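You operate a simulated robot arm through the tools that you are given. There is no shell and no other tool. Be economical: measure what you need, move in short steps, check, and stop when the job is done.

Carry out the task below with a simulated two-armed robot. There is one attempt and no reset: what you move stays moved.

## Task
Count the green paper scraps on the top of the patch table, then put as many of the standing cards from the top of the patch table on the top of the roller table. Put the folded black cloth on the top of the small black table. Take the steel roller that says "Q523" from the top of the roller table and put it on the top of the grey fitting table. Fetch the carton of purple handles and set it on top of the wooden block on the top of the roller table. Put the folded brown bag on the squaring board. Do these in any order. Set down upright: standing card, steel roller.

The check looks at the end state, three seconds after you hand in, the way a careful person would. Anything else that was tipped, shoved, dropped, spilled or broken makes it a failure. Flat cloth is picked up by pressing the open fingertips on it (5 to 10 N) and closing them slowly along it; thin cloth reads only 2 to 8 mm in the jaws.

## Robot
Two 7-joint arms with two-finger parallel grippers on one trunk, on a base that drives. Base frame: it is fixed to the floor where the robot stands at the start and does not move with it; the origin is under the middle of the robot, x ahead of it, y to its left, z up; the surface under the hand at the start is at about z = 0.8. Units: m, degrees, N and s.
The left shoulder is at the start at [0.11, 0.169, 1.494], the right one opposite. With the tool pointing down near the work surface each hand reaches from about 0.34 to 0.7 m from the robot's upright axis, wherever it stands, measured 20 degrees to its own side. Places, roughly: carton of purple handles (4x4x5 cm) [0.7, -3.6, 0.8]; folded black cloth (10x6x3 cm) [0.9, -2.1, 0.8]; folded brown bag (7x5x3 cm) [-8.1, -1.2, 0.4]; green paper scraps (11x5x4 cm) [0.8, -0.7, 0.8]; green paper scraps (7x5x3 cm) [1, -0.8, 0.8]; squaring board (25x15 cm) [-8.3, -1.1, 0.78]; standing card [0.75, -0.5, 0.75]; steel roller [0.75, -3, 0.75]; top of the grey fitting table [-3, -4.1, 0.8]; top of the roller table [0.7, -2.9, 0.8]; top of the small black table [-1.3, 0.5, 0.7]; wooden block (9x5x5 cm) [0.8, -3.3, 0.8]. Payload 1.57 kg a hand.
Tool frame (each hand has its own): the origin (TCP) lies between the finger pads and is the grasp point; the fingertips stand 0.03 m ahead of it; z points along the fingers, y is the line along which they close. The gripper opens to 0.08 m. The fingers are 0.017 m wide and 0.012 m thick; the gripper's body (0.04 by 0.082 m) begins 0.08 m behind the TCP.
Orientation is told as [roll, pitch, yaw] about the base's x, y, z axes, in that order, counted from this pose: with the fingers straight down and closing along the base's y, the tool's x points along the base's -x, its y along +y and its z along -z.

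## Interface
- The arms move only by the tool arm_command. It takes "left_motion", "right_motion" or both (then of equal length, played together; a hand with none holds still); each is a list of rows, each a list of 7 numbers: the shift along the tool's x, y, z in units of 300 mm (1.0 is 300 mm), then the turn, a rotation vector about the tool's x, y, z in units of 45 degrees (1.0 is 45 degrees), then the gripper command, from -1 (fully open) to 1 (shut), values between in proportion. In form: [[tx, ty, tz, ax, ay, az, fingers], ...]. A call has 1 to 12 rows; each row is the pose to reach, as a shift and turn from the pose commanded when the call began, along the tool's axes at that moment. A call with a number of a shift or a turn outside -1 to 1 is refused whole. Rows are played at 5 a second. More than 0.05 m and 8.6 degrees between two rows, or a gripper value outside its range, and nothing of the call is played. A pose out of reach is approached as far as the arm can. The call stops where the force on the tool passes 40 N (or 10 N more than at its start, if that is more) or the arm is blocked; 0.2 s more then pass. Each finger travels about 0.072 m/s and halts on what it meets, pressing with about 41 N; the grip force reading is that of the motor and also rises with nothing between the fingers. The clock runs only during rows and for 0.2 s after the last one: add rows that repeat a pose to give the fingers time. It gives the time, the measured TCP pose, the force on the tool (base axes), the opening and the grip force at its end, in the units of the frame above (readings bear some noise), with the torque about the TCP (base axes, N m) and any sound that the robot's microphone picked up.
- Cameras (640 x 400 px; columns grow to the right, rows downward): "scene" is now at [0.1571, -0.0184, 1.6804]; the picture's right is [-0.25, -0.97, 0.00], its down [-0.70, 0.18, -0.69] and it looks along [0.67, -0.17, -0.73] (base axes); focal length 248 px, centre (320, 200). "left" rides on the left gripper at [0.072, 0.007, -0.122] in its tool frame; the picture's right is [-0.09, 1.00, 0.00], its down [-0.84, -0.08, -0.54] and it looks along [-0.54, -0.05, 0.84] (tool axes); focal length 238 px, centre (320, 200). "right" rides on the right gripper at [0.072, -0.006, -0.122] in its tool frame; the picture's right is [0.09, 1.00, 0.00], its down [-0.84, 0.08, -0.54] and it looks along [-0.54, 0.05, 0.84] (tool axes); focal length 238 px, centre (320, 200). There is no depth. A picture from a camera that has moved, and an enlarged one, comes with that camera's place and axes in the base frame and with its lens.
- camera(camera): a new picture of that camera. The clock stands still meanwhile.
- raise_lower(by): slides the trunk up (or, below 0, down) by that many m; the arms and the scene camera ride with it, the base frame stays. It gives what a move gives, with no picture.
- roll_base(legs): drives the robot by 1 to 6 legs, each [ahead, left, turn to the left] in m, m and degrees, along the robot's own axes; the way and the turn of a leg run together, so that a leg with both is an arc; at most 1.5 m and 180 degrees a leg. The arms and the cameras ride along, it lands a little off, and it stops where it bumps. It gives what a move gives.
- turn_head(pan, tilt): turns the head with the scene camera to pan (to the left, within 86 degrees either way) and tilt (down, from -29 to 69), counted from straight ahead of the robot. It gives what a move gives.
- zoom(camera, box): a new picture of the part [left, top, right, bottom] of that camera's present view, enlarged. The clock stands still meanwhile.
- hand_in(): hands the job in; it is judged then, once.

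Work in short steps. Places have to be worked out from the pictures, the camera data and where the tool is seen: move nearer, look again, correct. Check each grasp and each placing, and mend what went wrong. You have 186 turns and 166 pictures in all, those below and enlarged ones among them. Open the grippers and draw the arms clear of the work before you hand the job in, unless the task says otherwise; then end with one line.

The tools are called after "Emit:" as name(argument=value, ...) on one line, values as JSON. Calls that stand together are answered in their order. arm_command: Moves the arms, as the interface text tells. Its arguments: {"type":"object","properties":{"left_motion":{"type":"array"},"right_motion":{"type":"array"}},"required":[]} The other tools are called the same way: raise_lower (by) slides the trunk up or down; roll_base (legs) drives the base; turn_head (pan, tilt) turns the head that bears the scene camera; camera (camera) takes a picture; zoom (camera, box) takes an enlarged picture of a part of a camera's view; hand_in () hands the job in.

At the start:

```text
clock: 0.0
left_position: [0.7045, 0.0957, 1.1728]
left_orientation: [0.0, 0.0, 0.0]
left_ft_force: [0.0, -0.7, 0.2]
left_torque: [0.02, -0.01, -0.02]
left_opening: 0.0799
left_finger_force: 0.2
right_position: [0.5496, -0.4535, 1.0368]
right_orientation: [0.2, 0.0, 0.0]
right_ft_force: [0.4, 0.3, -0.2]
right_torque: [0.01, -0.03, 0.02]
right_opening: 0.0801
right_finger_force: 0.0
trunk travel left (down, up): [-0.808, 0.082]
robot x, y, heading: [0.0015, 0.0023, 0.2]
head pan, tilt: [-14.4, 46.5]
```

scene: 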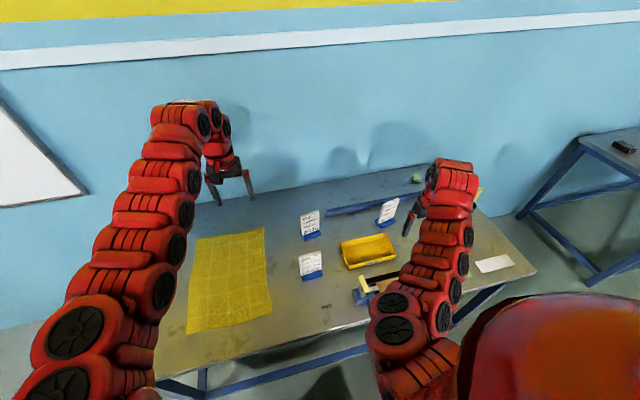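
right: 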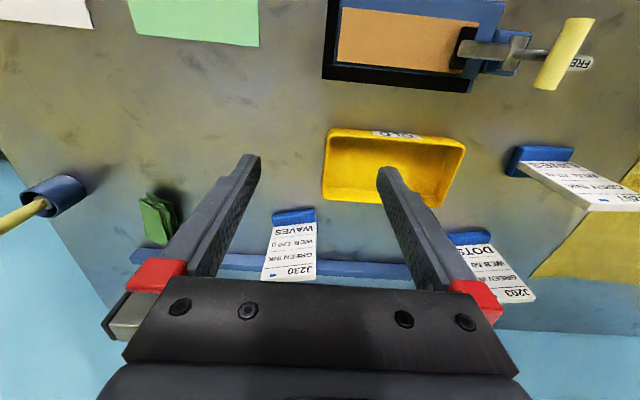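
left: 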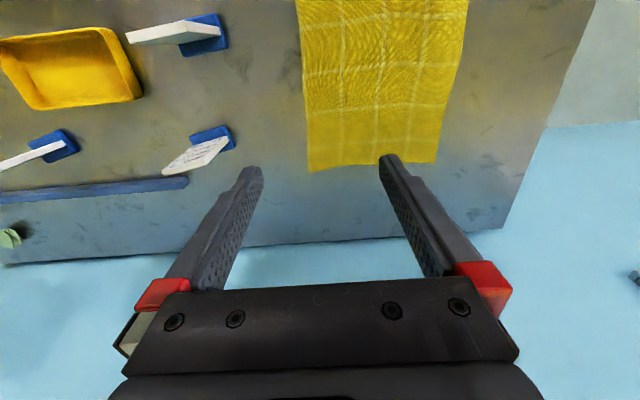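

I'll look at the patch table in detail first, to count the scraps and cards.

Emit:
zoom(camera="right", box=[0, 0, 320, 300])

Emit:
zoom(camera="scene", box=[280, 150, 540, 310])

```text
1.33 times, centred on (160, 150) of right
camera zoom: at [0.4772, -0.4594, 1.1605], right [-0.09, 1.0, 0.0], down [0.84, 0.08, 0.54], along [0.54, 0.05, -0.84], focal length 318 px, centre (533, 267)
```

zoom: 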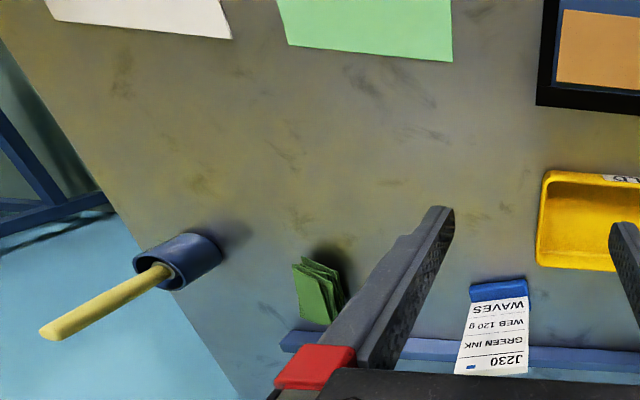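

```text
2.46 times, centred on (410, 230) of scene
camera zoom: at [0.1571, -0.0184, 1.6804], right [-0.25, -0.97, 0.0], down [-0.7, 0.18, -0.69], along [0.67, -0.17, -0.73], focal length 610 px, centre (98, 126)
```

zoom: 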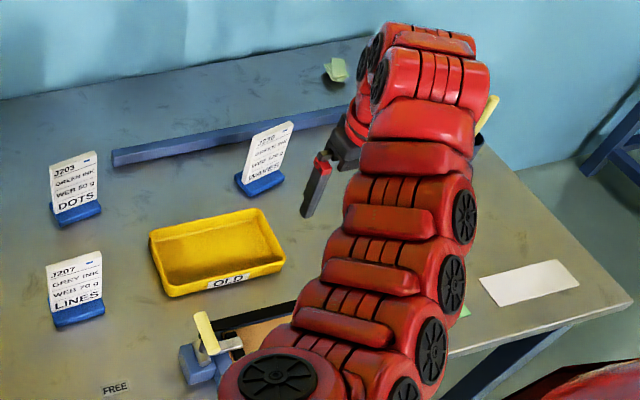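

Three standing cards are visible (J203, J207, J230), and two green bundles. I'll shift the right hand right and up for a wider look at the hidden part of the table.

Emit:
arm_command(right_motion=[[0, -0.14, -0.07, 0, 0, 0, -1], [0, -0.28, -0.14, 0, 0, 0, -1], [0, -0.42, -0.21, 0, 0, 0, -1], [0, -0.56, -0.28, 0, 0, 0, -1], [0, -0.7, -0.35, 0, 0, 0, -1]])

Emit:
camera(camera="right")

Emit:
camera(camera="scene")

```text
clock: 1.2
left_position: [0.7041, 0.0958, 1.1722]
left_orientation: [-0.2, 0.0, 0.0]
left_ft_force: [0.0, 0.8, 1.0]
left_torque: [-0.07, -0.01, -0.01]
left_opening: 0.0802
left_finger_force: 0.0
right_position: [0.5293, -0.6216, 1.1343]
right_orientation: [-0.1, 0.0, 0.2]
right_ft_force: [0.6, 1.0, 0.7]
right_torque: [0.0, 0.02, -0.01]
right_opening: 0.08
right_finger_force: 0.0
right hand out of reach, approached as far as the arm can: row 4, 5
trunk travel left (down, up): [-0.808, 0.082]
robot x, y, heading: [0.0004, 0.0015, -0.0]
head pan, tilt: [-14.4, 46.5]
```

```text
160 pictures are left
camera right: at [0.4575, -0.6282, 1.2586], right [-0.09, 1.0, 0.0], down [0.84, 0.08, 0.54], along [0.54, 0.05, -0.84], focal length 238 px, centre (320, 200)
```

right: 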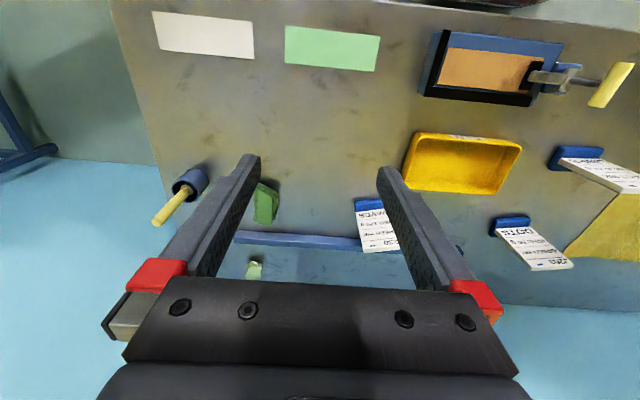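

```text
159 pictures are left
camera scene: at [0.1568, -0.0173, 1.6805], right [-0.25, -0.97, 0.0], down [-0.7, 0.18, -0.69], along [0.67, -0.17, -0.73], focal length 248 px, centre (320, 200)
```

scene: 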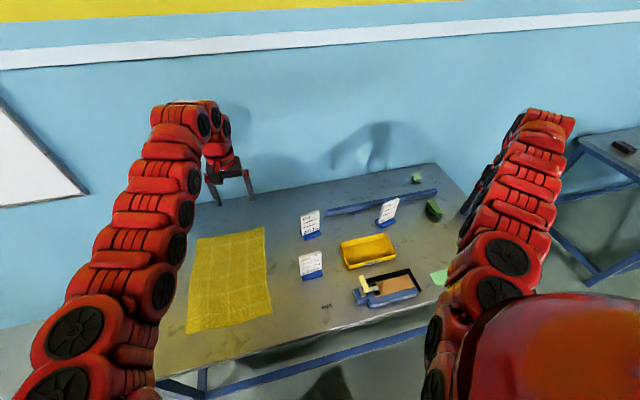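

Emit:
zoom(camera="scene", box=[290, 155, 470, 315])

Emit:
zoom(camera="right", box=[140, 0, 400, 290])

```text
2.50 times, centred on (380, 235) of scene
camera zoom: at [0.1568, -0.0173, 1.6805], right [-0.25, -0.97, 0.0], down [-0.7, 0.18, -0.69], along [0.67, -0.17, -0.73], focal length 619 px, centre (170, 112)
```

zoom: 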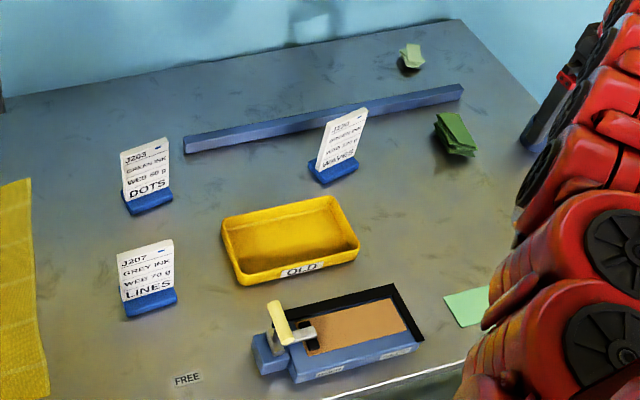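

```text
1.38 times, centred on (270, 145) of right
camera zoom: at [0.4575, -0.6282, 1.2586], right [-0.09, 1.0, 0.0], down [0.84, 0.08, 0.54], along [0.54, 0.05, -0.84], focal length 329 px, centre (389, 276)
```

zoom: 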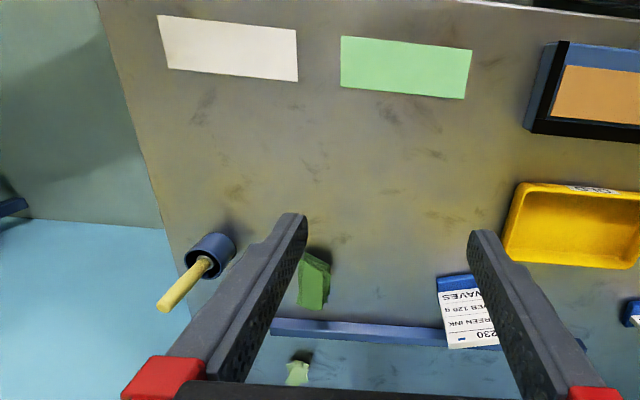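

I count two crumpled green scrap bundles; the light green flat piece is a sheet lying beside a white one. I'll carry J230 (right hand) and J207 (left hand), so I shift the base to the right and a bit forward.

Emit:
roll_base(legs=[[0, -0.3, 0], [0.07, 0, 0]])

Emit:
camera(camera="scene")

Emit:
camera(camera="left")

Emit:
camera(camera="right")

```text
clock: 3.9
left_position: [0.7687, -0.2061, 1.1734]
left_orientation: [-0.1, -0.1, 0.0]
left_ft_force: [-0.5, 0.5, 0.4]
left_torque: [-0.01, -0.04, 0.0]
left_opening: 0.0801
left_finger_force: 0.0
right_position: [0.5943, -0.9232, 1.1358]
right_orientation: [0.0, -0.2, 0.0]
right_ft_force: [0.1, -0.2, 0.1]
right_torque: [-0.02, -0.03, 0.0]
right_opening: 0.0801
right_finger_force: 0.1
trunk travel left (down, up): [-0.808, 0.082]
robot x, y, heading: [0.0641, -0.3005, 0.3]
head pan, tilt: [-14.4, 46.5]
```

```text
156 pictures are left
camera scene: at [0.221, -0.3202, 1.6809], right [-0.25, -0.97, 0.0], down [-0.7, 0.18, -0.69], along [0.67, -0.17, -0.72], focal length 248 px, centre (320, 200)
```

scene: 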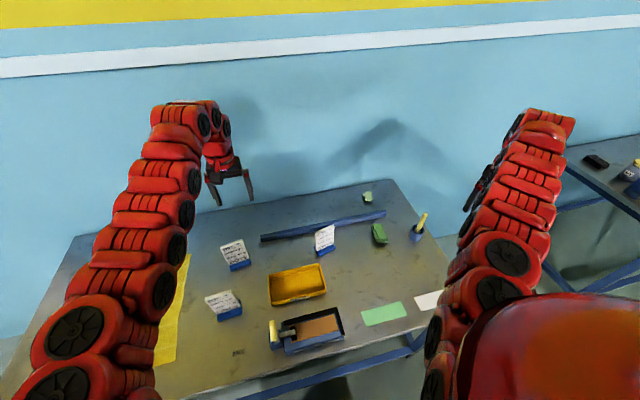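

```text
155 pictures are left
camera left: at [0.6981, -0.1999, 1.2948], right [0.09, 1.0, 0.0], down [0.84, -0.08, 0.54], along [0.54, -0.05, -0.84], focal length 238 px, centre (320, 200)
```

left: 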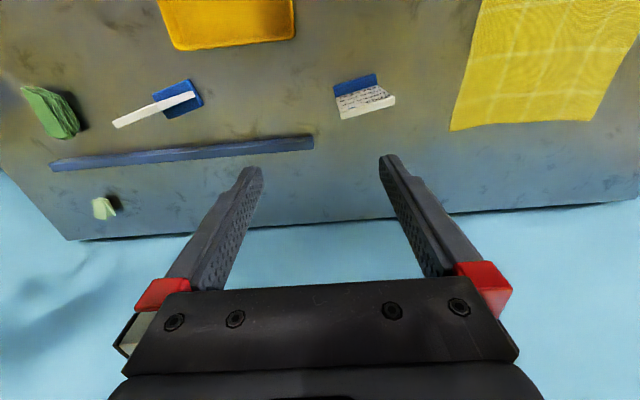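

```text
154 pictures are left
camera right: at [0.5236, -0.9305, 1.2593], right [-0.09, 1.0, 0.0], down [0.83, 0.08, 0.54], along [0.54, 0.05, -0.84], focal length 238 px, centre (320, 200)
```

right: 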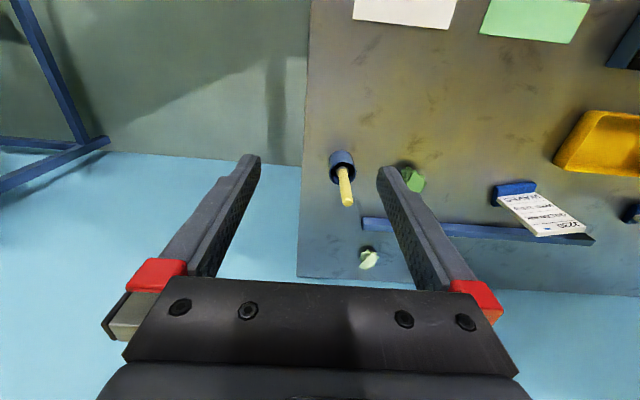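

Cards appear vertical, ~8 cm wide, top at z≈0.92, J230 at about (0.757,-0.489) yaw ~12°, J207 about (0.612,-0.085) yaw ~9°. I'll move both hands above them, turning to close across the card thickness.

Emit:
arm_command(right_motion=[[-0.028, 0.139, 0, 0, 0, 0.144, -1], [-0.056, 0.278, 0, 0, 0, 0.289, -1], [-0.083, 0.417, 0, 0, 0, 0.433, -1], [-0.111, 0.555, 0, 0, 0, 0.578, -1], [-0.139, 0.694, 0, 0, 0, 0.722, -1], [-0.167, 0.833, 0, 0, 0, 0.867, -1]], left_motion=[[0.044, 0.033, 0, 0, 0, 0.15, -1], [0.089, 0.067, 0, 0, 0, 0.3, -1], [0.133, 0.1, 0, 0, 0, 0.45, -1], [0.178, 0.133, 0, 0, 0, 0.6, -1], [0.222, 0.167, 0, 0, 0, 0.75, -1], [0.267, 0.2, 0, 0, 0, 0.9, -1]])

```text
clock: 5.3
left_position: [0.7215, -0.1769, 1.1777]
left_orientation: [0.0, 0.1, -40.4]
left_ft_force: [0.1, -0.4, -0.2]
left_torque: [0.04, 0.04, -0.02]
left_opening: 0.08
left_finger_force: 0.1
left hand out of reach, approached as far as the arm can: row 6
right_position: [0.6885, -0.6883, 1.1312]
right_orientation: [0.1, 0.1, -37.7]
right_ft_force: [0.5, -1.0, -0.9]
right_torque: [0.06, 0.01, 0.02]
right_opening: 0.0802
right_finger_force: 0.0
right hand out of reach, approached as far as the arm can: row 5, 6
trunk travel left (down, up): [-0.808, 0.082]
robot x, y, heading: [0.0738, -0.3015, 0.3]
head pan, tilt: [-14.4, 46.5]
```

Some rows brushed the reach limit; I'll continue lower, where reach is better, and finish the turn.

Emit:
arm_command(right_motion=[[0.038, 0.11, 0.039, 0, 0, 0.148, -1], [0.077, 0.221, 0.078, 0, 0, 0.297, -1], [0.115, 0.33, 0.117, 0, 0, 0.445, -1], [0.153, 0.442, 0.155, 0, 0, 0.593, -1], [0.192, 0.553, 0.194, 0, 0, 0.742, -1], [0.23, 0.663, 0.233, 0, 0, 0.89, -1]], left_motion=[[0.079, 0, 0.067, 0, 0, 0.15, -1], [0.158, 0, 0.133, 0, 0, 0.3, -1], [0.237, 0, 0.2, 0, 0, 0.45, -1], [0.315, 0, 0.267, 0, 0, 0.6, -1], [0.394, 0, 0.333, 0, 0, 0.75, -1], [0.473, 0, 0.4, 0, 0, 0.9, -1]])

Emit:
camera(camera="left")

Emit:
camera(camera="right")

Emit:
camera(camera="scene")

```text
clock: 6.7
left_position: [0.7066, -0.0554, 1.0424]
left_orientation: [-0.1, -0.1, -81.0]
left_ft_force: [0.6, 0.3, -0.2]
left_torque: [0.0, 0.02, 0.0]
left_opening: 0.0797
left_finger_force: 0.1
left hand out of reach, approached as far as the arm can: row 1, 2, 3, 4, 5, 6
right_position: [0.7584, -0.4887, 1.0649]
right_orientation: [0.1, -0.2, -79.1]
right_ft_force: [0.0, 0.2, -0.1]
right_torque: [-0.03, 0.0, 0.0]
right_opening: 0.0803
right_finger_force: 0.1
trunk travel left (down, up): [-0.808, 0.082]
robot x, y, heading: [0.0682, -0.3034, -0.2]
head pan, tilt: [-14.4, 46.5]
```

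```text
153 pictures are left
camera left: at [0.7019, 0.0168, 1.1638], right [1.0, 0.07, 0.0], down [0.06, -0.84, 0.54], along [0.03, -0.54, -0.84], focal length 238 px, centre (320, 200)
```

left: 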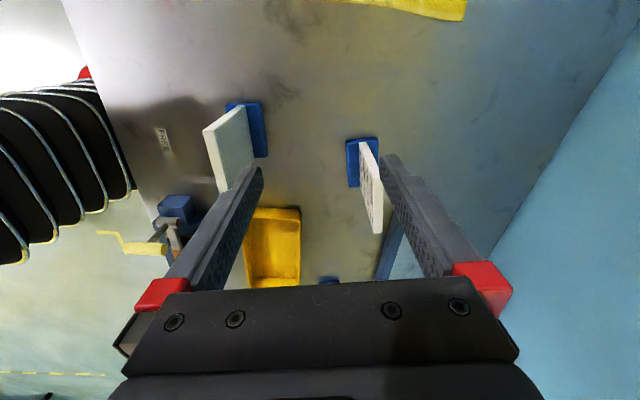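

```text
152 pictures are left
camera right: at [0.7367, -0.4198, 1.1887], right [0.96, 0.28, 0.0], down [0.23, -0.81, 0.54], along [0.15, -0.52, -0.84], focal length 238 px, centre (320, 200)
```

right: 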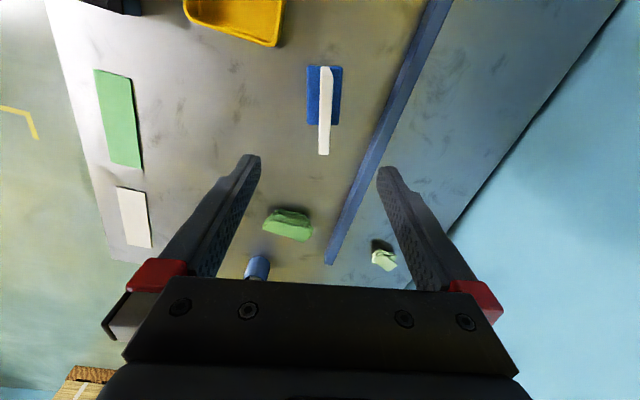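

```text
151 pictures are left
camera scene: at [0.2252, -0.3188, 1.6804], right [-0.25, -0.97, 0.0], down [-0.7, 0.18, -0.69], along [0.67, -0.17, -0.73], focal length 248 px, centre (320, 200)
```

scene: 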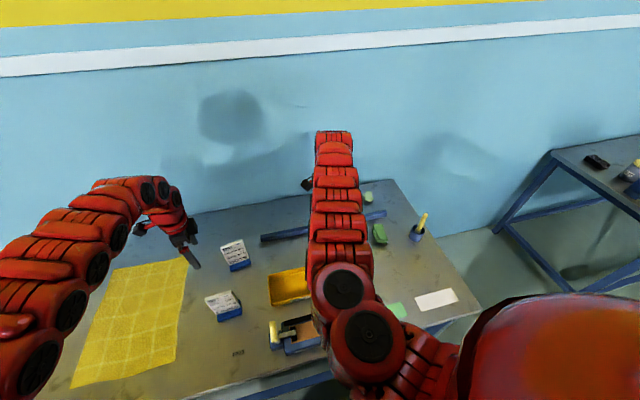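

Right hand is well lined up on J230 (a small 5–8 mm correction). The left wrist can't manage yaw −81 near J207, so I'll turn it back the other way (toward +99) while the right descends partway.

Emit:
arm_command(right_motion=[[0.005, 0.003, 0.067, 0, 0, 0, -1], [0.009, 0.006, 0.133, 0, 0, 0, -1], [0.013, 0.009, 0.2, 0, 0, 0, -1], [0.018, 0.012, 0.267, 0, 0, 0, -1], [0.022, 0.015, 0.333, 0, 0, 0, -1], [0.027, 0.018, 0.4, 0, 0, 0, -1]], left_motion=[[-0.01, -0.05, -0.03, 0, 0, -0.16, -1], [-0.02, -0.1, -0.06, 0, 0, -0.32, -1], [-0.03, -0.15, -0.09, 0, 0, -0.48, -1], [-0.04, -0.2, -0.12, 0, 0, -0.64, -1], [-0.05, -0.25, -0.15, 0, 0, -0.8, -1], [-0.057, -0.3, -0.167, 0, 0, -0.96, -1]])

Emit:
camera(camera="right")

```text
clock: 8.1
left_position: [0.7105, -0.0803, 1.0934]
left_orientation: [-0.2, 0.4, -37.7]
left_ft_force: [-0.4, 0.0, -0.2]
left_torque: [0.01, -0.03, 0.01]
left_opening: 0.0799
left_finger_force: 0.1
left hand out of reach, approached as far as the arm can: row 1, 2, 3, 4, 5, 6
right_position: [0.7617, -0.4818, 0.9426]
right_orientation: [0.2, 0.1, -79.0]
right_ft_force: [-0.6, 0.1, -0.4]
right_torque: [0.02, 0.02, -0.02]
right_opening: 0.0801
right_finger_force: 0.1
trunk travel left (down, up): [-0.808, 0.082]
robot x, y, heading: [0.071, -0.3, 0.2]
head pan, tilt: [-14.4, 46.5]
```

```text
150 pictures are left
camera right: at [0.7415, -0.4125, 1.0669], right [0.96, 0.28, 0.0], down [0.23, -0.81, 0.54], along [0.15, -0.52, -0.84], focal length 238 px, centre (320, 200)
```

right: 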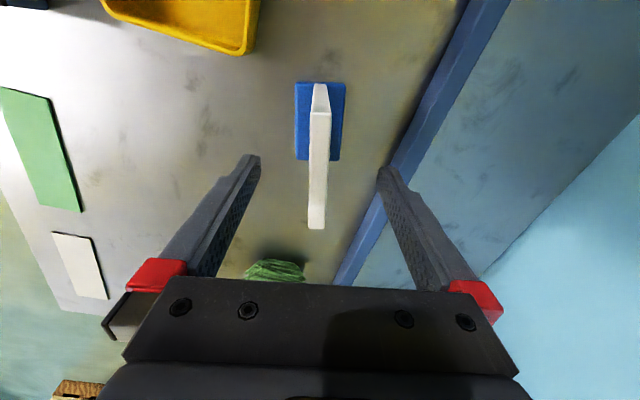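

J230 centred between the fingers; descend to z≈0.868. Meanwhile the left keeps turning at a lower height.

Emit:
arm_command(right_motion=[[0, 0, 0.042, 0, 0, 0, -1], [0, 0, 0.083, 0, 0, 0, -1], [0, 0, 0.125, 0, 0, 0, -1], [0, 0, 0.167, 0, 0, 0, -1], [0, 0, 0.208, 0, 0, 0, -1], [0, 0, 0.25, 0, 0, 0, -1]], left_motion=[[0, 0, 0.03, 0, 0, -0.16, -1], [0, 0, 0.06, 0, 0, -0.32, -1], [0, 0, 0.09, 0, 0, -0.48, -1], [0, 0, 0.12, 0, 0, -0.64, -1], [0, 0, 0.15, 0, 0, -0.8, -1], [0, 0, 0.18, 0, 0, -0.96, -1]])

Emit:
camera(camera="right")

Emit:
camera(camera="scene")

```text
clock: 9.5
left_position: [0.7118, -0.0804, 1.0381]
left_orientation: [0.1, 0.0, 5.5]
left_ft_force: [0.4, 0.1, 0.1]
left_torque: [0.02, -0.03, -0.03]
left_opening: 0.0799
left_finger_force: 0.1
right_position: [0.7453, -0.4814, 0.8755]
right_orientation: [0.0, 0.2, -79.0]
right_ft_force: [0.2, -0.3, -0.9]
right_torque: [0.03, 0.0, 0.03]
right_opening: 0.0802
right_finger_force: 0.1
right hand out of reach, approached as far as the arm can: row 4, 5, 6
trunk travel left (down, up): [-0.808, 0.082]
robot x, y, heading: [0.0697, -0.3047, 0.2]
head pan, tilt: [-14.4, 46.5]
```

```text
149 pictures are left
camera right: at [0.7248, -0.4115, 0.9988], right [0.96, 0.28, 0.0], down [0.24, -0.81, 0.54], along [0.15, -0.52, -0.84], focal length 238 px, centre (320, 200)
```

right: 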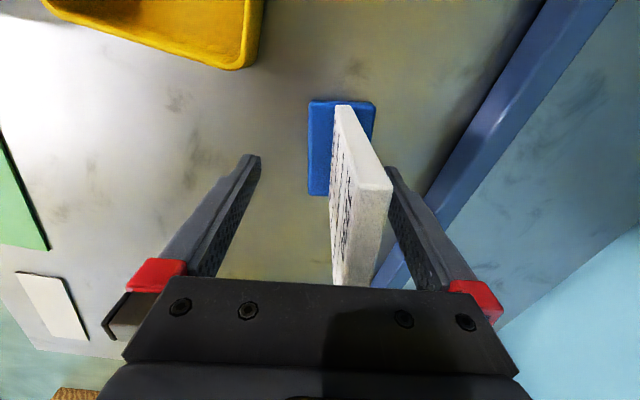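

```text
148 pictures are left
camera scene: at [0.2254, -0.3208, 1.6803], right [-0.25, -0.97, 0.0], down [-0.7, 0.18, -0.69], along [0.67, -0.17, -0.73], focal length 248 px, centre (320, 200)
```

scene: 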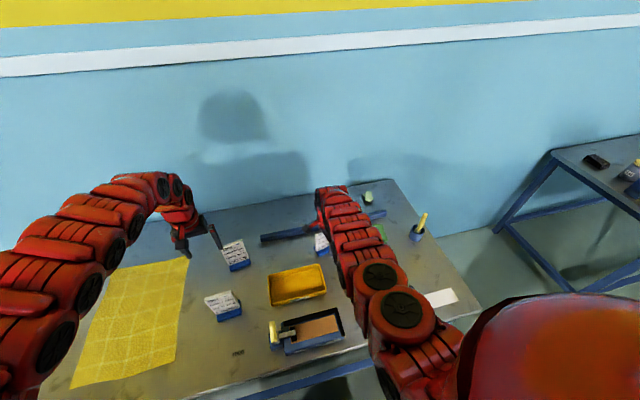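

The right hand is 1.5 cm short of reach at this height. I'll raise both hands and lower the trunk to gain reach.

Emit:
arm_command(right_motion=[[0, 0.02, -0.16, 0, 0, 0, -1], [0, 0.04, -0.32, 0, 0, 0, -1], [0, 0.05, -0.48, 0, 0, 0, -1]], left_motion=[[0, 0, -0.15, 0, 0, -0.16, -1], [0, 0, -0.3, 0, 0, -0.32, -1], [0, 0, -0.45, 0, 0, -0.48, -1]])

Emit:
raise_lower(by=-0.15)

```text
clock: 10.3
left_position: [0.7122, -0.0792, 1.175]
left_orientation: [-0.1, 0.0, 27.3]
left_ft_force: [-0.8, 0.2, 0.6]
left_torque: [-0.02, -0.02, 0.03]
left_opening: 0.08
left_finger_force: 0.1
right_position: [0.7601, -0.479, 1.0214]
right_orientation: [0.1, 0.0, -79.0]
right_ft_force: [-0.2, -0.2, 0.3]
right_torque: [0.02, -0.03, 0.01]
right_opening: 0.0802
right_finger_force: 0.0
trunk travel left (down, up): [-0.808, 0.082]
robot x, y, heading: [0.0632, -0.3005, 0.2]
head pan, tilt: [-14.4, 46.5]
```

```text
clock: 12.0
left_position: [0.7126, -0.0785, 1.0236]
left_orientation: [-0.1, 0.0, 26.9]
left_ft_force: [0.5, 0.6, 0.7]
left_torque: [-0.05, -0.03, -0.01]
left_opening: 0.0801
left_finger_force: 0.0
right_position: [0.7588, -0.4779, 0.8703]
right_orientation: [0.1, 0.0, -79.0]
right_ft_force: [-0.4, 0.2, 0.3]
right_torque: [0.01, -0.01, -0.01]
right_opening: 0.0798
right_finger_force: 0.2
trunk travel left (down, up): [-0.658, 0.232]
robot x, y, heading: [0.07, -0.3022, 0.3]
head pan, tilt: [-14.4, 46.5]
```

Emit:
camera(camera="right")

```text
147 pictures are left
camera right: at [0.7387, -0.4105, 0.9942], right [0.96, 0.28, 0.0], down [0.23, -0.81, 0.54], along [0.15, -0.52, -0.84], focal length 238 px, centre (320, 200)
```

right: 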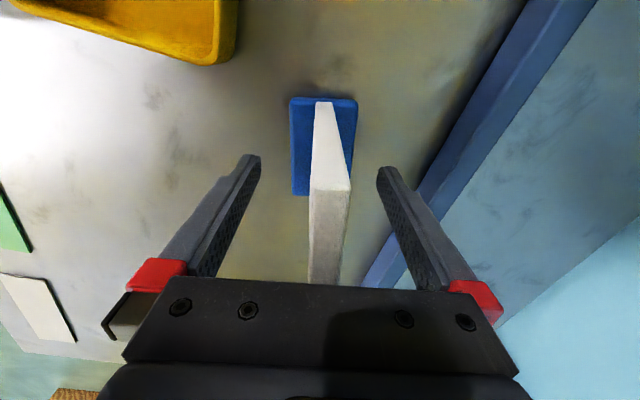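

Offset is ~4 mm; correct and close on J230, while the left keeps turning.

Emit:
arm_command(right_motion=[[0, 0.014, 0, 0, 0, 0, -1], [0, 0.014, 0, 0, 0, 0, 0.2], [0, 0.014, 0, 0, 0, 0, 0.6], [0, 0.014, 0, 0, 0, 0, 1], [0, 0.014, 0, 0, 0, 0, 1], [0, 0.014, 0, 0, 0, 0, 1]], left_motion=[[0, 0, 0, 0, 0, -0.16, -1], [0, 0, 0, 0, 0, -0.32, -1], [0, 0, 0, 0, 0, -0.48, -1], [0, 0, 0, 0, 0, -0.64, -1], [0, 0, 0, 0, 0, -0.8, -1], [0, 0, 0, 0, 0, -0.96, -1]])

Emit:
camera(camera="right")

Emit:
camera(camera="left")

```text
clock: 13.4
left_position: [0.7119, -0.081, 1.0239]
left_orientation: [0.0, 0.1, 70.4]
left_ft_force: [0.4, 0.3, 0.4]
left_torque: [0.05, -0.03, 0.05]
left_opening: 0.0803
left_finger_force: 0.1
right_position: [0.763, -0.4781, 0.8703]
right_orientation: [0.1, 0.0, -79.0]
right_ft_force: [0.6, 0.6, -0.8]
right_torque: [0.02, 0.0, -0.04]
right_opening: 0.0119
right_finger_force: 28.3
trunk travel left (down, up): [-0.658, 0.232]
robot x, y, heading: [0.0654, -0.3015, 0.2]
head pan, tilt: [-14.4, 46.5]
```

```text
146 pictures are left
camera right: at [0.7428, -0.4089, 0.994], right [0.96, 0.28, 0.0], down [0.23, -0.81, 0.54], along [0.15, -0.52, -0.84], focal length 238 px, centre (320, 200)
```

right: 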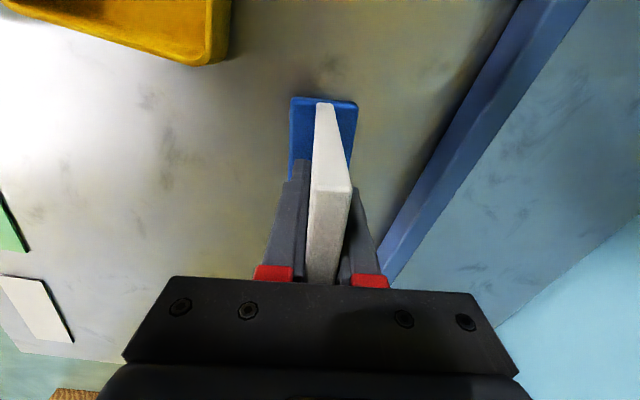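

```text
145 pictures are left
camera left: at [0.6818, -0.1458, 1.1456], right [-0.91, 0.42, 0.0], down [0.35, 0.76, 0.54], along [0.23, 0.49, -0.84], focal length 238 px, centre (320, 200)
```

left: 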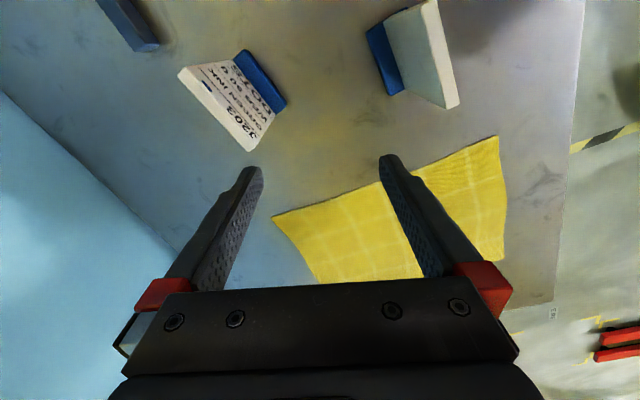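

J230 is gripped (12 mm). Lift it and bring the left hand over J207.

Emit:
arm_command(right_motion=[[0, 0, -0.07, 0, 0, 0, 1], [0, 0, -0.14, 0, 0, 0, 1], [0, 0, -0.21, 0, 0, 0, 1], [0, 0, -0.28, 0, 0, 0, 1]], left_motion=[[0.043, 0.078, 0, 0, 0, -0.16, -1], [0.087, 0.155, 0, 0, 0, -0.32, -1], [0.13, 0.233, 0, 0, 0, -0.48, -1], [0.173, 0.31, 0, 0, 0, -0.64, -1]])

Emit:
camera(camera="left")

Emit:
camera(camera="right")

```text
clock: 14.4
left_position: [0.7241, -0.0958, 0.9723]
left_orientation: [-4.1, -0.3, 85.2]
left_ft_force: [-1.3, -2.1, -6.1]
left_torque: [0.21, -0.1, 0.01]
left_opening: 0.0801
left_finger_force: 0.0
left hand out of reach, approached as far as the arm can: row 1, 2, 3, 4
right_position: [0.7623, -0.4793, 0.9541]
right_orientation: [0.0, 0.1, -79.1]
right_ft_force: [0.4, 0.3, -0.3]
right_torque: [0.0, -0.03, -0.01]
right_opening: 0.0116
right_finger_force: 29.0
trunk travel left (down, up): [-0.658, 0.232]
robot x, y, heading: [0.0684, -0.3023, -0.1]
head pan, tilt: [-14.4, 46.5]
```

```text
144 pictures are left
camera left: at [0.7038, -0.1668, 1.0929], right [-0.98, 0.18, -0.07], down [0.11, 0.83, 0.55], along [0.15, 0.53, -0.83], focal length 238 px, centre (320, 200)
```

left: 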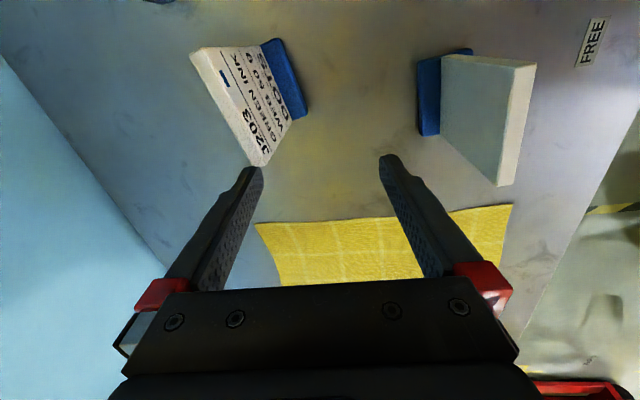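

```text
143 pictures are left
camera right: at [0.7422, -0.4111, 1.0784], right [0.96, 0.28, 0.0], down [0.23, -0.81, 0.54], along [0.15, -0.52, -0.84], focal length 238 px, centre (320, 200)
```

right: 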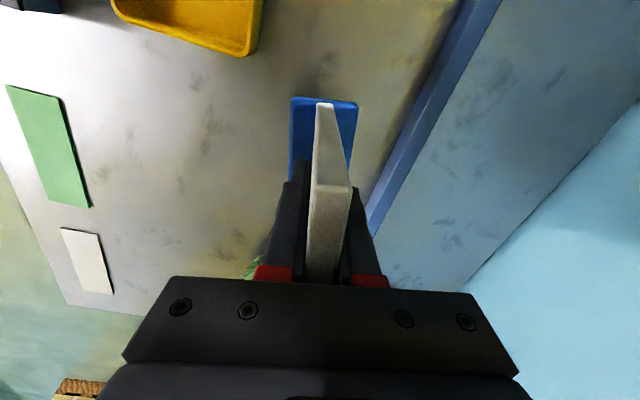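

The left arm won't come in closer at this orientation (it favours a farther reach), so I'll raise both hands and back the base up instead so J207 comes under the left hand.

Emit:
arm_command(right_motion=[[0, 0, -0.1, 0, 0, 0, 1], [0, 0, -0.2, 0, 0, 0, 1], [0, 0, -0.3, 0, 0, 0, 1]], left_motion=[[-0.02, -0.05, -0.1, 0, 0, 0, -1], [-0.04, -0.1, -0.2, 0, 0, 0, -1], [-0.06, -0.15, -0.3, 0, 0, 0, -1]])

```text
clock: 15.2
left_position: [0.7646, -0.0811, 1.0594]
left_orientation: [-3.8, 0.7, 85.4]
left_ft_force: [0.3, -0.2, 0.0]
left_torque: [0.01, 0.01, -0.02]
left_opening: 0.08
left_finger_force: 0.1
right_position: [0.7635, -0.4763, 1.0432]
right_orientation: [-0.1, -0.1, -78.9]
right_ft_force: [0.1, 0.0, -1.3]
right_torque: [-0.02, -0.02, 0.02]
right_opening: 0.0117
right_finger_force: 28.5
trunk travel left (down, up): [-0.658, 0.232]
robot x, y, heading: [0.071, -0.3009, 0.1]
head pan, tilt: [-14.4, 46.5]
```

Emit:
roll_base(legs=[[-0.14, 0, 0]])

Emit:
arm_command(left_motion=[[0.02, 0, 0, 0, -0.042, -0.155, -1], [0.04, 0, 0, 0, -0.084, -0.31, -1]])

Emit:
camera(camera="left")

```text
clock: 16.6
left_position: [0.6247, -0.0827, 1.0575]
left_orientation: [-3.7, 0.7, 85.3]
left_ft_force: [0.3, -0.3, -0.2]
left_torque: [-0.01, -0.01, 0.0]
left_opening: 0.0802
left_finger_force: 0.1
right_position: [0.6224, -0.4774, 1.0421]
right_orientation: [0.0, 0.0, -79.1]
right_ft_force: [0.1, 0.1, -0.6]
right_torque: [-0.02, 0.0, 0.0]
right_opening: 0.0115
right_finger_force: 28.8
trunk travel left (down, up): [-0.658, 0.232]
robot x, y, heading: [-0.0753, -0.3007, 0.1]
head pan, tilt: [-14.4, 46.5]
```

```text
clock: 17.1
left_position: [0.622, -0.0944, 1.0593]
left_orientation: [-3.8, -2.3, 99.6]
left_ft_force: [0.4, -0.1, 0.4]
left_torque: [0.0, -0.02, 0.02]
left_opening: 0.0803
left_finger_force: 0.0
right_position: [0.6212, -0.4791, 1.0435]
right_orientation: [0.0, 0.1, -79.1]
right_ft_force: [0.4, -0.4, -0.6]
right_torque: [0.0, -0.05, -0.01]
right_opening: 0.0112
right_finger_force: 28.6
trunk travel left (down, up): [-0.658, 0.232]
robot x, y, heading: [-0.0712, -0.3039, 0.1]
head pan, tilt: [-14.4, 46.5]
```

```text
142 pictures are left
camera left: at [0.62, -0.1726, 1.1762], right [-1.0, -0.07, -0.06], down [-0.1, 0.81, 0.58], along [0.01, 0.58, -0.81], focal length 238 px, centre (320, 200)
```

left: 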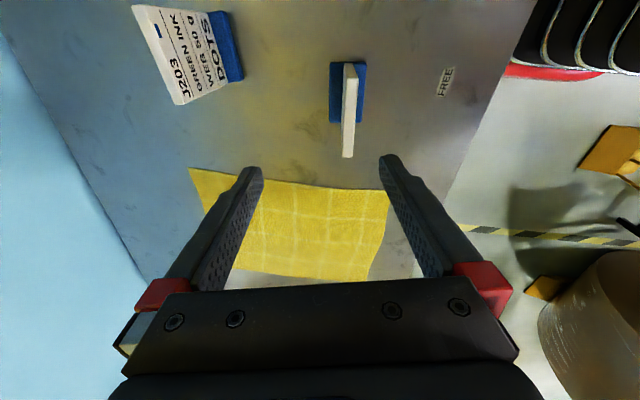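

J207 is at about (0.598,-0.093), yaw ~6.5°. Level the left tool, centre it and go down a little.

Emit:
arm_command(left_motion=[[-0.008, 0.04, 0.05, -0.042, 0.025, 0.03, -1], [-0.017, 0.078, 0.1, -0.084, 0.051, 0.058, -1], [-0.017, 0.078, 0.2, -0.084, 0.051, 0.058, -1]])

Emit:
camera(camera="left")

```text
clock: 17.9
left_position: [0.605, -0.0896, 0.9954]
left_orientation: [0.0, 0.0, 96.8]
left_ft_force: [-0.5, 0.0, -0.3]
left_torque: [-0.02, 0.01, 0.02]
left_opening: 0.0801
left_finger_force: 0.0
right_position: [0.6215, -0.4789, 1.0421]
right_orientation: [0.0, 0.1, -79.0]
right_ft_force: [0.1, 0.5, -0.5]
right_torque: [0.01, 0.04, -0.01]
right_opening: 0.0117
right_finger_force: 28.8
trunk travel left (down, up): [-0.658, 0.232]
robot x, y, heading: [-0.0705, -0.3052, -0.2]
head pan, tilt: [-14.4, 46.5]
```

```text
141 pictures are left
camera left: at [0.6066, -0.1623, 1.1174], right [-1.0, -0.03, 0.0], down [-0.02, 0.84, 0.54], along [-0.01, 0.54, -0.84], focal length 238 px, centre (320, 200)
```

left: 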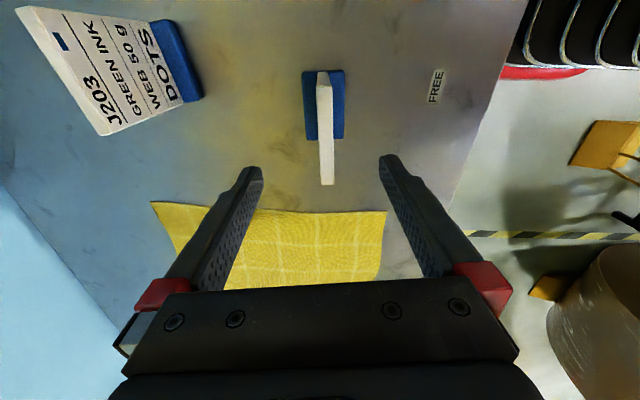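

Nicely aligned; shift 3 mm and descend to z≈0.87.

Emit:
arm_command(left_motion=[[0, 0.005, 0.1, 0, 0, 0, -1], [0, 0.01, 0.2, 0, 0, 0, -1], [0, 0.01, 0.3, 0, 0, 0, -1], [0, 0.01, 0.417, 0, 0, 0, -1]])

Emit:
camera(camera="left")

```text
clock: 18.9
left_position: [0.6008, -0.0906, 0.871]
left_orientation: [-0.1, -0.1, 96.9]
left_ft_force: [0.1, -0.1, 1.0]
left_torque: [-0.05, 0.05, -0.04]
left_opening: 0.0801
left_finger_force: 0.1
right_position: [0.6227, -0.4764, 1.0439]
right_orientation: [0.1, 0.0, -79.1]
right_ft_force: [-0.4, -0.3, -0.5]
right_torque: [0.01, 0.0, -0.02]
right_opening: 0.0113
right_finger_force: 29.1
trunk travel left (down, up): [-0.658, 0.232]
robot x, y, heading: [-0.0732, -0.2997, -0.1]
head pan, tilt: [-14.4, 46.5]
```

```text
140 pictures are left
camera left: at [0.6024, -0.1632, 0.9921], right [-1.0, -0.03, 0.0], down [-0.02, 0.84, 0.54], along [-0.01, 0.54, -0.84], focal length 238 px, centre (320, 200)
```

left: 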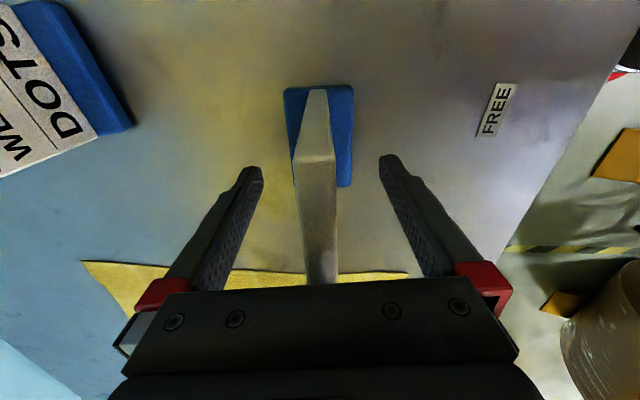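

Emit:
arm_command(left_motion=[[0, 0, 0, 0, 0, 0, 0], [0, 0, 0, 0, 0, 0, 0.6], [0, 0, 0, 0, 0, 0, 1], [0, 0, 0, 0, 0, 0, 1], [0, 0, 0, 0, 0, 0, 1], [0, 0, 0, 0, 0, 0, 1]])

Emit:
arm_command(left_motion=[[0, 0, -0.1, 0, 0, 0, 1], [0, 0, -0.2, 0, 0, 0, 1], [0, 0, -0.3, 0, 0, 0, 1], [0, 0, -0.4, 0, 0, 0, 1], [0, 0, -0.55, 0, 0, 0, 1]])

Emit:
turn_head(pan=-40, tilt=35)

Emit:
camera(camera="scene")

Emit:
camera(camera="left")

```text
clock: 20.4
left_position: [0.6003, -0.0905, 0.8723]
left_orientation: [-0.1, -0.1, 96.8]
left_ft_force: [0.0, -0.6, 0.7]
left_torque: [-0.02, -0.01, -0.02]
left_opening: 0.0117
left_finger_force: 28.4
right_position: [0.6221, -0.4776, 1.0425]
right_orientation: [0.0, 0.1, -79.2]
right_ft_force: [-0.4, -0.1, -0.4]
right_torque: [0.01, -0.01, 0.03]
right_opening: 0.0114
right_finger_force: 29.0
trunk travel left (down, up): [-0.658, 0.232]
robot x, y, heading: [-0.0732, -0.3, 0.3]
head pan, tilt: [-14.4, 46.5]
```

```text
clock: 21.6
left_position: [0.5986, -0.0902, 1.0406]
left_orientation: [-0.3, -0.1, 96.8]
left_ft_force: [0.6, -0.3, 0.1]
left_torque: [0.04, -0.02, 0.01]
left_opening: 0.0115
left_finger_force: 28.9
right_position: [0.6211, -0.4789, 1.0431]
right_orientation: [0.0, 0.1, -79.0]
right_ft_force: [1.2, -1.0, 0.2]
right_torque: [0.02, -0.03, 0.01]
right_opening: 0.0117
right_finger_force: 29.3
trunk travel left (down, up): [-0.658, 0.232]
robot x, y, heading: [-0.0712, -0.3034, 0.2]
head pan, tilt: [-14.4, 46.5]
```

```text
clock: 22.4
left_position: [0.6007, -0.0879, 1.0389]
left_orientation: [-0.1, -0.2, 96.7]
left_ft_force: [0.1, 0.5, -0.8]
left_torque: [0.01, 0.0, -0.02]
left_opening: 0.0115
left_finger_force: 29.0
right_position: [0.6223, -0.479, 1.0422]
right_orientation: [0.0, -0.1, -79.1]
right_ft_force: [-0.1, 0.1, -0.4]
right_torque: [0.02, -0.01, 0.01]
right_opening: 0.0116
right_finger_force: 29.0
trunk travel left (down, up): [-0.658, 0.232]
robot x, y, heading: [-0.0725, -0.3035, 0.2]
head pan, tilt: [-40.0, 35.0]
```

```text
139 pictures are left
camera scene: at [0.0741, -0.3573, 1.5473], right [-0.64, -0.77, 0.0], down [-0.44, 0.37, -0.82], along [0.63, -0.53, -0.57], focal length 248 px, centre (320, 200)
```

scene: 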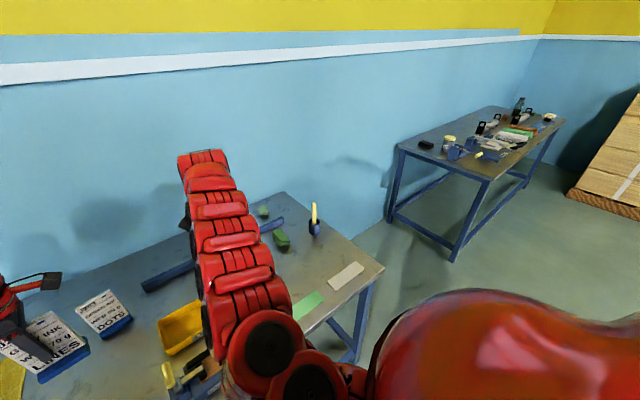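

```text
138 pictures are left
camera left: at [0.6017, -0.1621, 1.1597], right [-1.0, -0.03, 0.0], down [-0.02, 0.84, 0.54], along [-0.01, 0.54, -0.84], focal length 238 px, centre (320, 200)
```

left: 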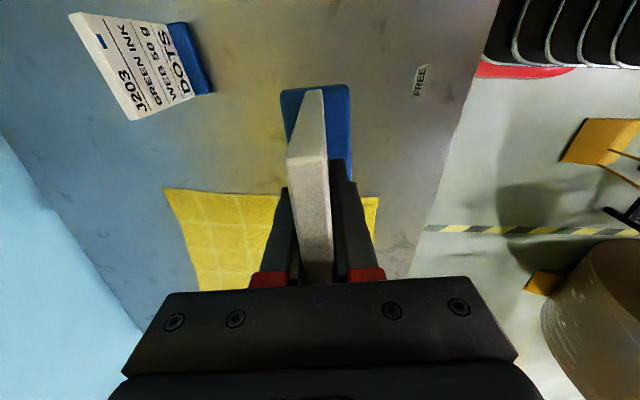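

Both cards are held. Zooming on the roller table before driving over.

Emit:
zoom(camera="scene", box=[370, 80, 610, 280])

Emit:
roll_base(legs=[[-0.1, -0.9, 0]])

Emit:
camera(camera="scene")

```text
2.00 times, centred on (490, 180) of scene
camera zoom: at [0.0741, -0.3573, 1.5473], right [-0.64, -0.77, 0.0], down [-0.44, 0.37, -0.82], along [0.63, -0.53, -0.57], focal length 495 px, centre (-20, 240)
```

zoom: 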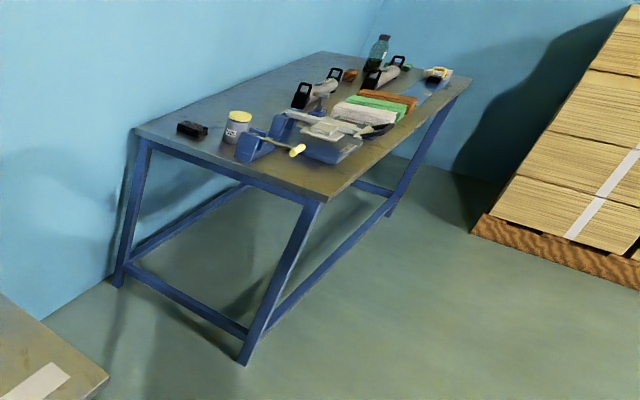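

```text
clock: 27.2
left_position: [0.5056, -0.9853, 1.0399]
left_orientation: [-0.1, -0.1, 98.1]
left_ft_force: [0.1, -1.1, 0.3]
left_torque: [0.03, -0.02, 0.01]
left_opening: 0.0117
left_finger_force: 29.2
right_position: [0.5367, -1.3737, 1.0437]
right_orientation: [0.1, 0.0, -77.9]
right_ft_force: [0.2, -0.6, -1.0]
right_torque: [-0.03, 0.0, 0.01]
right_opening: 0.0115
right_finger_force: 29.4
trunk travel left (down, up): [-0.658, 0.232]
robot x, y, heading: [-0.1595, -1.2132, 1.2]
head pan, tilt: [-40.0, 35.0]
```

```text
136 pictures are left
camera scene: at [-0.0137, -1.2646, 1.5473], right [-0.62, -0.78, 0.0], down [-0.45, 0.36, -0.82], along [0.64, -0.51, -0.57], focal length 248 px, centre (320, 200)
```

scene: 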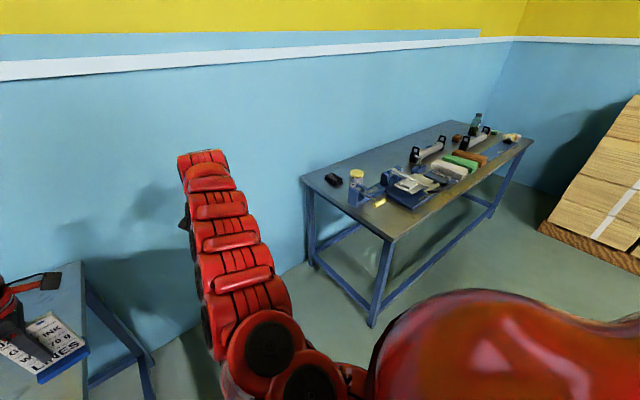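

Emit:
roll_base(legs=[[0, -0.85, -1.0]])

Emit:
turn_head(pan=-35, tilt=38)

Emit:
camera(camera="scene")

Emit:
camera(camera="right")

```text
clock: 31.8
left_position: [0.5225, -1.8591, 1.0391]
left_orientation: [-0.2, -0.1, 97.2]
left_ft_force: [0.1, 0.0, -1.2]
left_torque: [0.0, 0.0, -0.01]
left_opening: 0.0115
left_finger_force: 28.8
right_position: [0.5463, -2.2474, 1.0424]
right_orientation: [-0.1, -0.1, -78.8]
right_ft_force: [0.2, 0.5, -0.2]
right_torque: [-0.06, -0.04, 0.02]
right_opening: 0.0116
right_finger_force: 29.4
trunk travel left (down, up): [-0.658, 0.232]
robot x, y, heading: [-0.1494, -2.0782, 0.0]
head pan, tilt: [-40.0, 35.0]
```

```text
clock: 32.5
left_position: [0.523, -1.8581, 1.0382]
left_orientation: [-0.1, -0.1, 97.1]
left_ft_force: [-0.9, 0.0, 0.0]
left_torque: [0.01, -0.03, -0.01]
left_opening: 0.0117
left_finger_force: 28.4
right_position: [0.5472, -2.2488, 1.0425]
right_orientation: [0.1, 0.0, -78.8]
right_ft_force: [0.1, 0.4, -0.7]
right_torque: [0.04, 0.02, -0.04]
right_opening: 0.0117
right_finger_force: 28.9
trunk travel left (down, up): [-0.658, 0.232]
robot x, y, heading: [-0.1498, -2.0785, 0.4]
head pan, tilt: [-35.0, 38.0]
```

```text
135 pictures are left
camera scene: at [0.0009, -2.1231, 1.5428], right [-0.57, -0.82, 0.0], down [-0.51, 0.35, -0.79], along [0.65, -0.45, -0.62], focal length 248 px, centre (320, 200)
```

scene: 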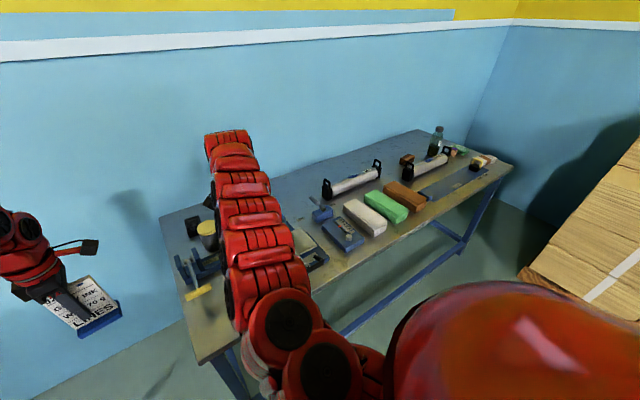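

```text
134 pictures are left
camera right: at [0.5253, -2.1802, 1.1667], right [0.96, 0.28, 0.0], down [0.24, -0.81, 0.54], along [0.15, -0.52, -0.84], focal length 238 px, centre (320, 200)
```

right: 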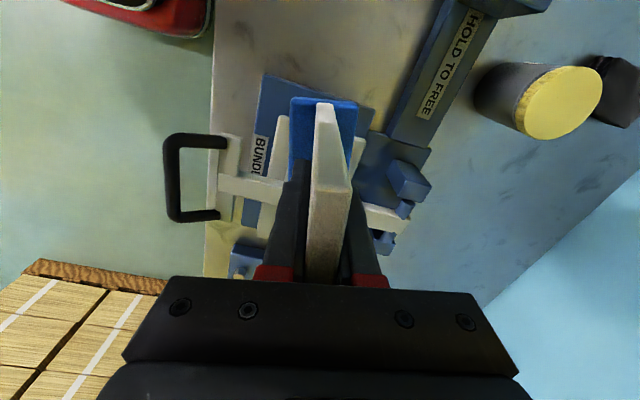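

Emit:
roll_base(legs=[[0, -0.75, 0]])

Emit:
turn_head(pan=-12, tilt=42)

Emit:
camera(camera="scene")

Emit:
camera(camera="left")

Emit:
camera(camera="right")

```text
clock: 36.5
left_position: [0.5282, -2.6016, 1.0393]
left_orientation: [0.0, -0.1, 97.8]
left_ft_force: [-0.1, 0.6, -0.3]
left_torque: [-0.02, -0.02, 0.0]
left_opening: 0.0111
left_finger_force: 28.8
right_position: [0.5569, -2.9898, 1.0426]
right_orientation: [0.0, 0.1, -78.2]
right_ft_force: [0.5, 0.4, -1.0]
right_torque: [0.0, 0.0, 0.0]
right_opening: 0.0118
right_finger_force: 28.8
trunk travel left (down, up): [-0.658, 0.232]
robot x, y, heading: [-0.1442, -2.824, 1.0]
head pan, tilt: [-35.0, 38.0]
```

```text
clock: 37.4
left_position: [0.5282, -2.6013, 1.0406]
left_orientation: [-0.1, -0.1, 97.8]
left_ft_force: [-0.4, 0.0, -1.2]
left_torque: [0.0, 0.02, 0.02]
left_opening: 0.0115
left_finger_force: 29.0
right_position: [0.5572, -2.9889, 1.0425]
right_orientation: [0.0, 0.0, -78.0]
right_ft_force: [-0.9, -1.5, -0.5]
right_torque: [0.0, -0.01, 0.04]
right_opening: 0.0117
right_finger_force: 28.8
trunk travel left (down, up): [-0.658, 0.232]
robot x, y, heading: [-0.1375, -2.8267, 0.8]
head pan, tilt: [-12.0, 42.0]
```

```text
133 pictures are left
camera scene: at [0.0207, -2.8387, 1.5369], right [-0.19, -0.98, 0.0], down [-0.66, 0.13, -0.74], along [0.73, -0.14, -0.67], focal length 248 px, centre (320, 200)
```

scene: 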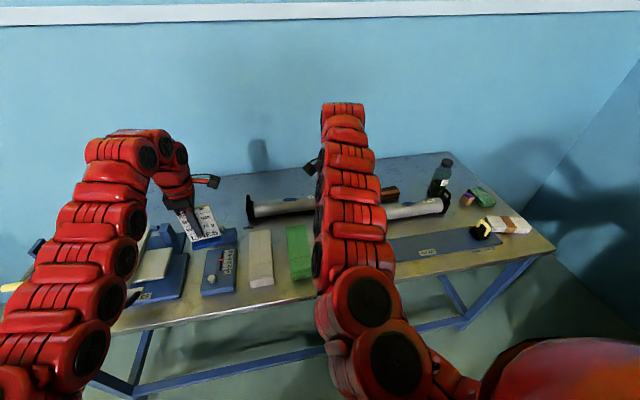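

```text
132 pictures are left
camera left: at [0.5314, -2.674, 1.1599], right [-1.0, -0.04, 0.0], down [-0.04, 0.84, 0.54], along [-0.02, 0.54, -0.84], focal length 238 px, centre (320, 200)
```

left: 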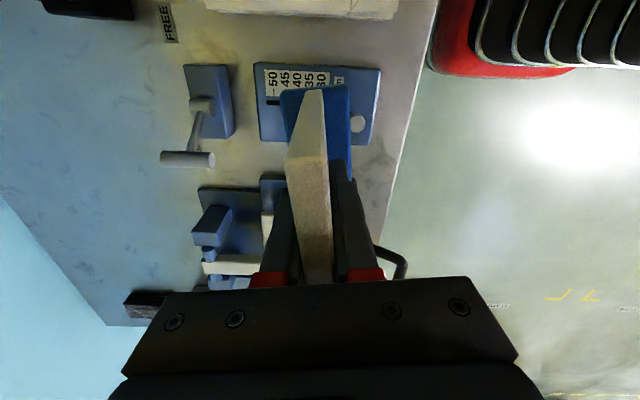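

```text
131 pictures are left
camera right: at [0.5352, -2.9218, 1.1667], right [0.96, 0.3, 0.0], down [0.25, -0.8, 0.54], along [0.16, -0.52, -0.84], focal length 238 px, centre (320, 200)
```

right: 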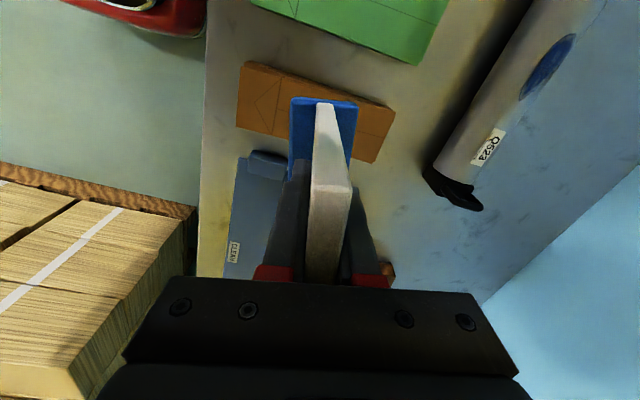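

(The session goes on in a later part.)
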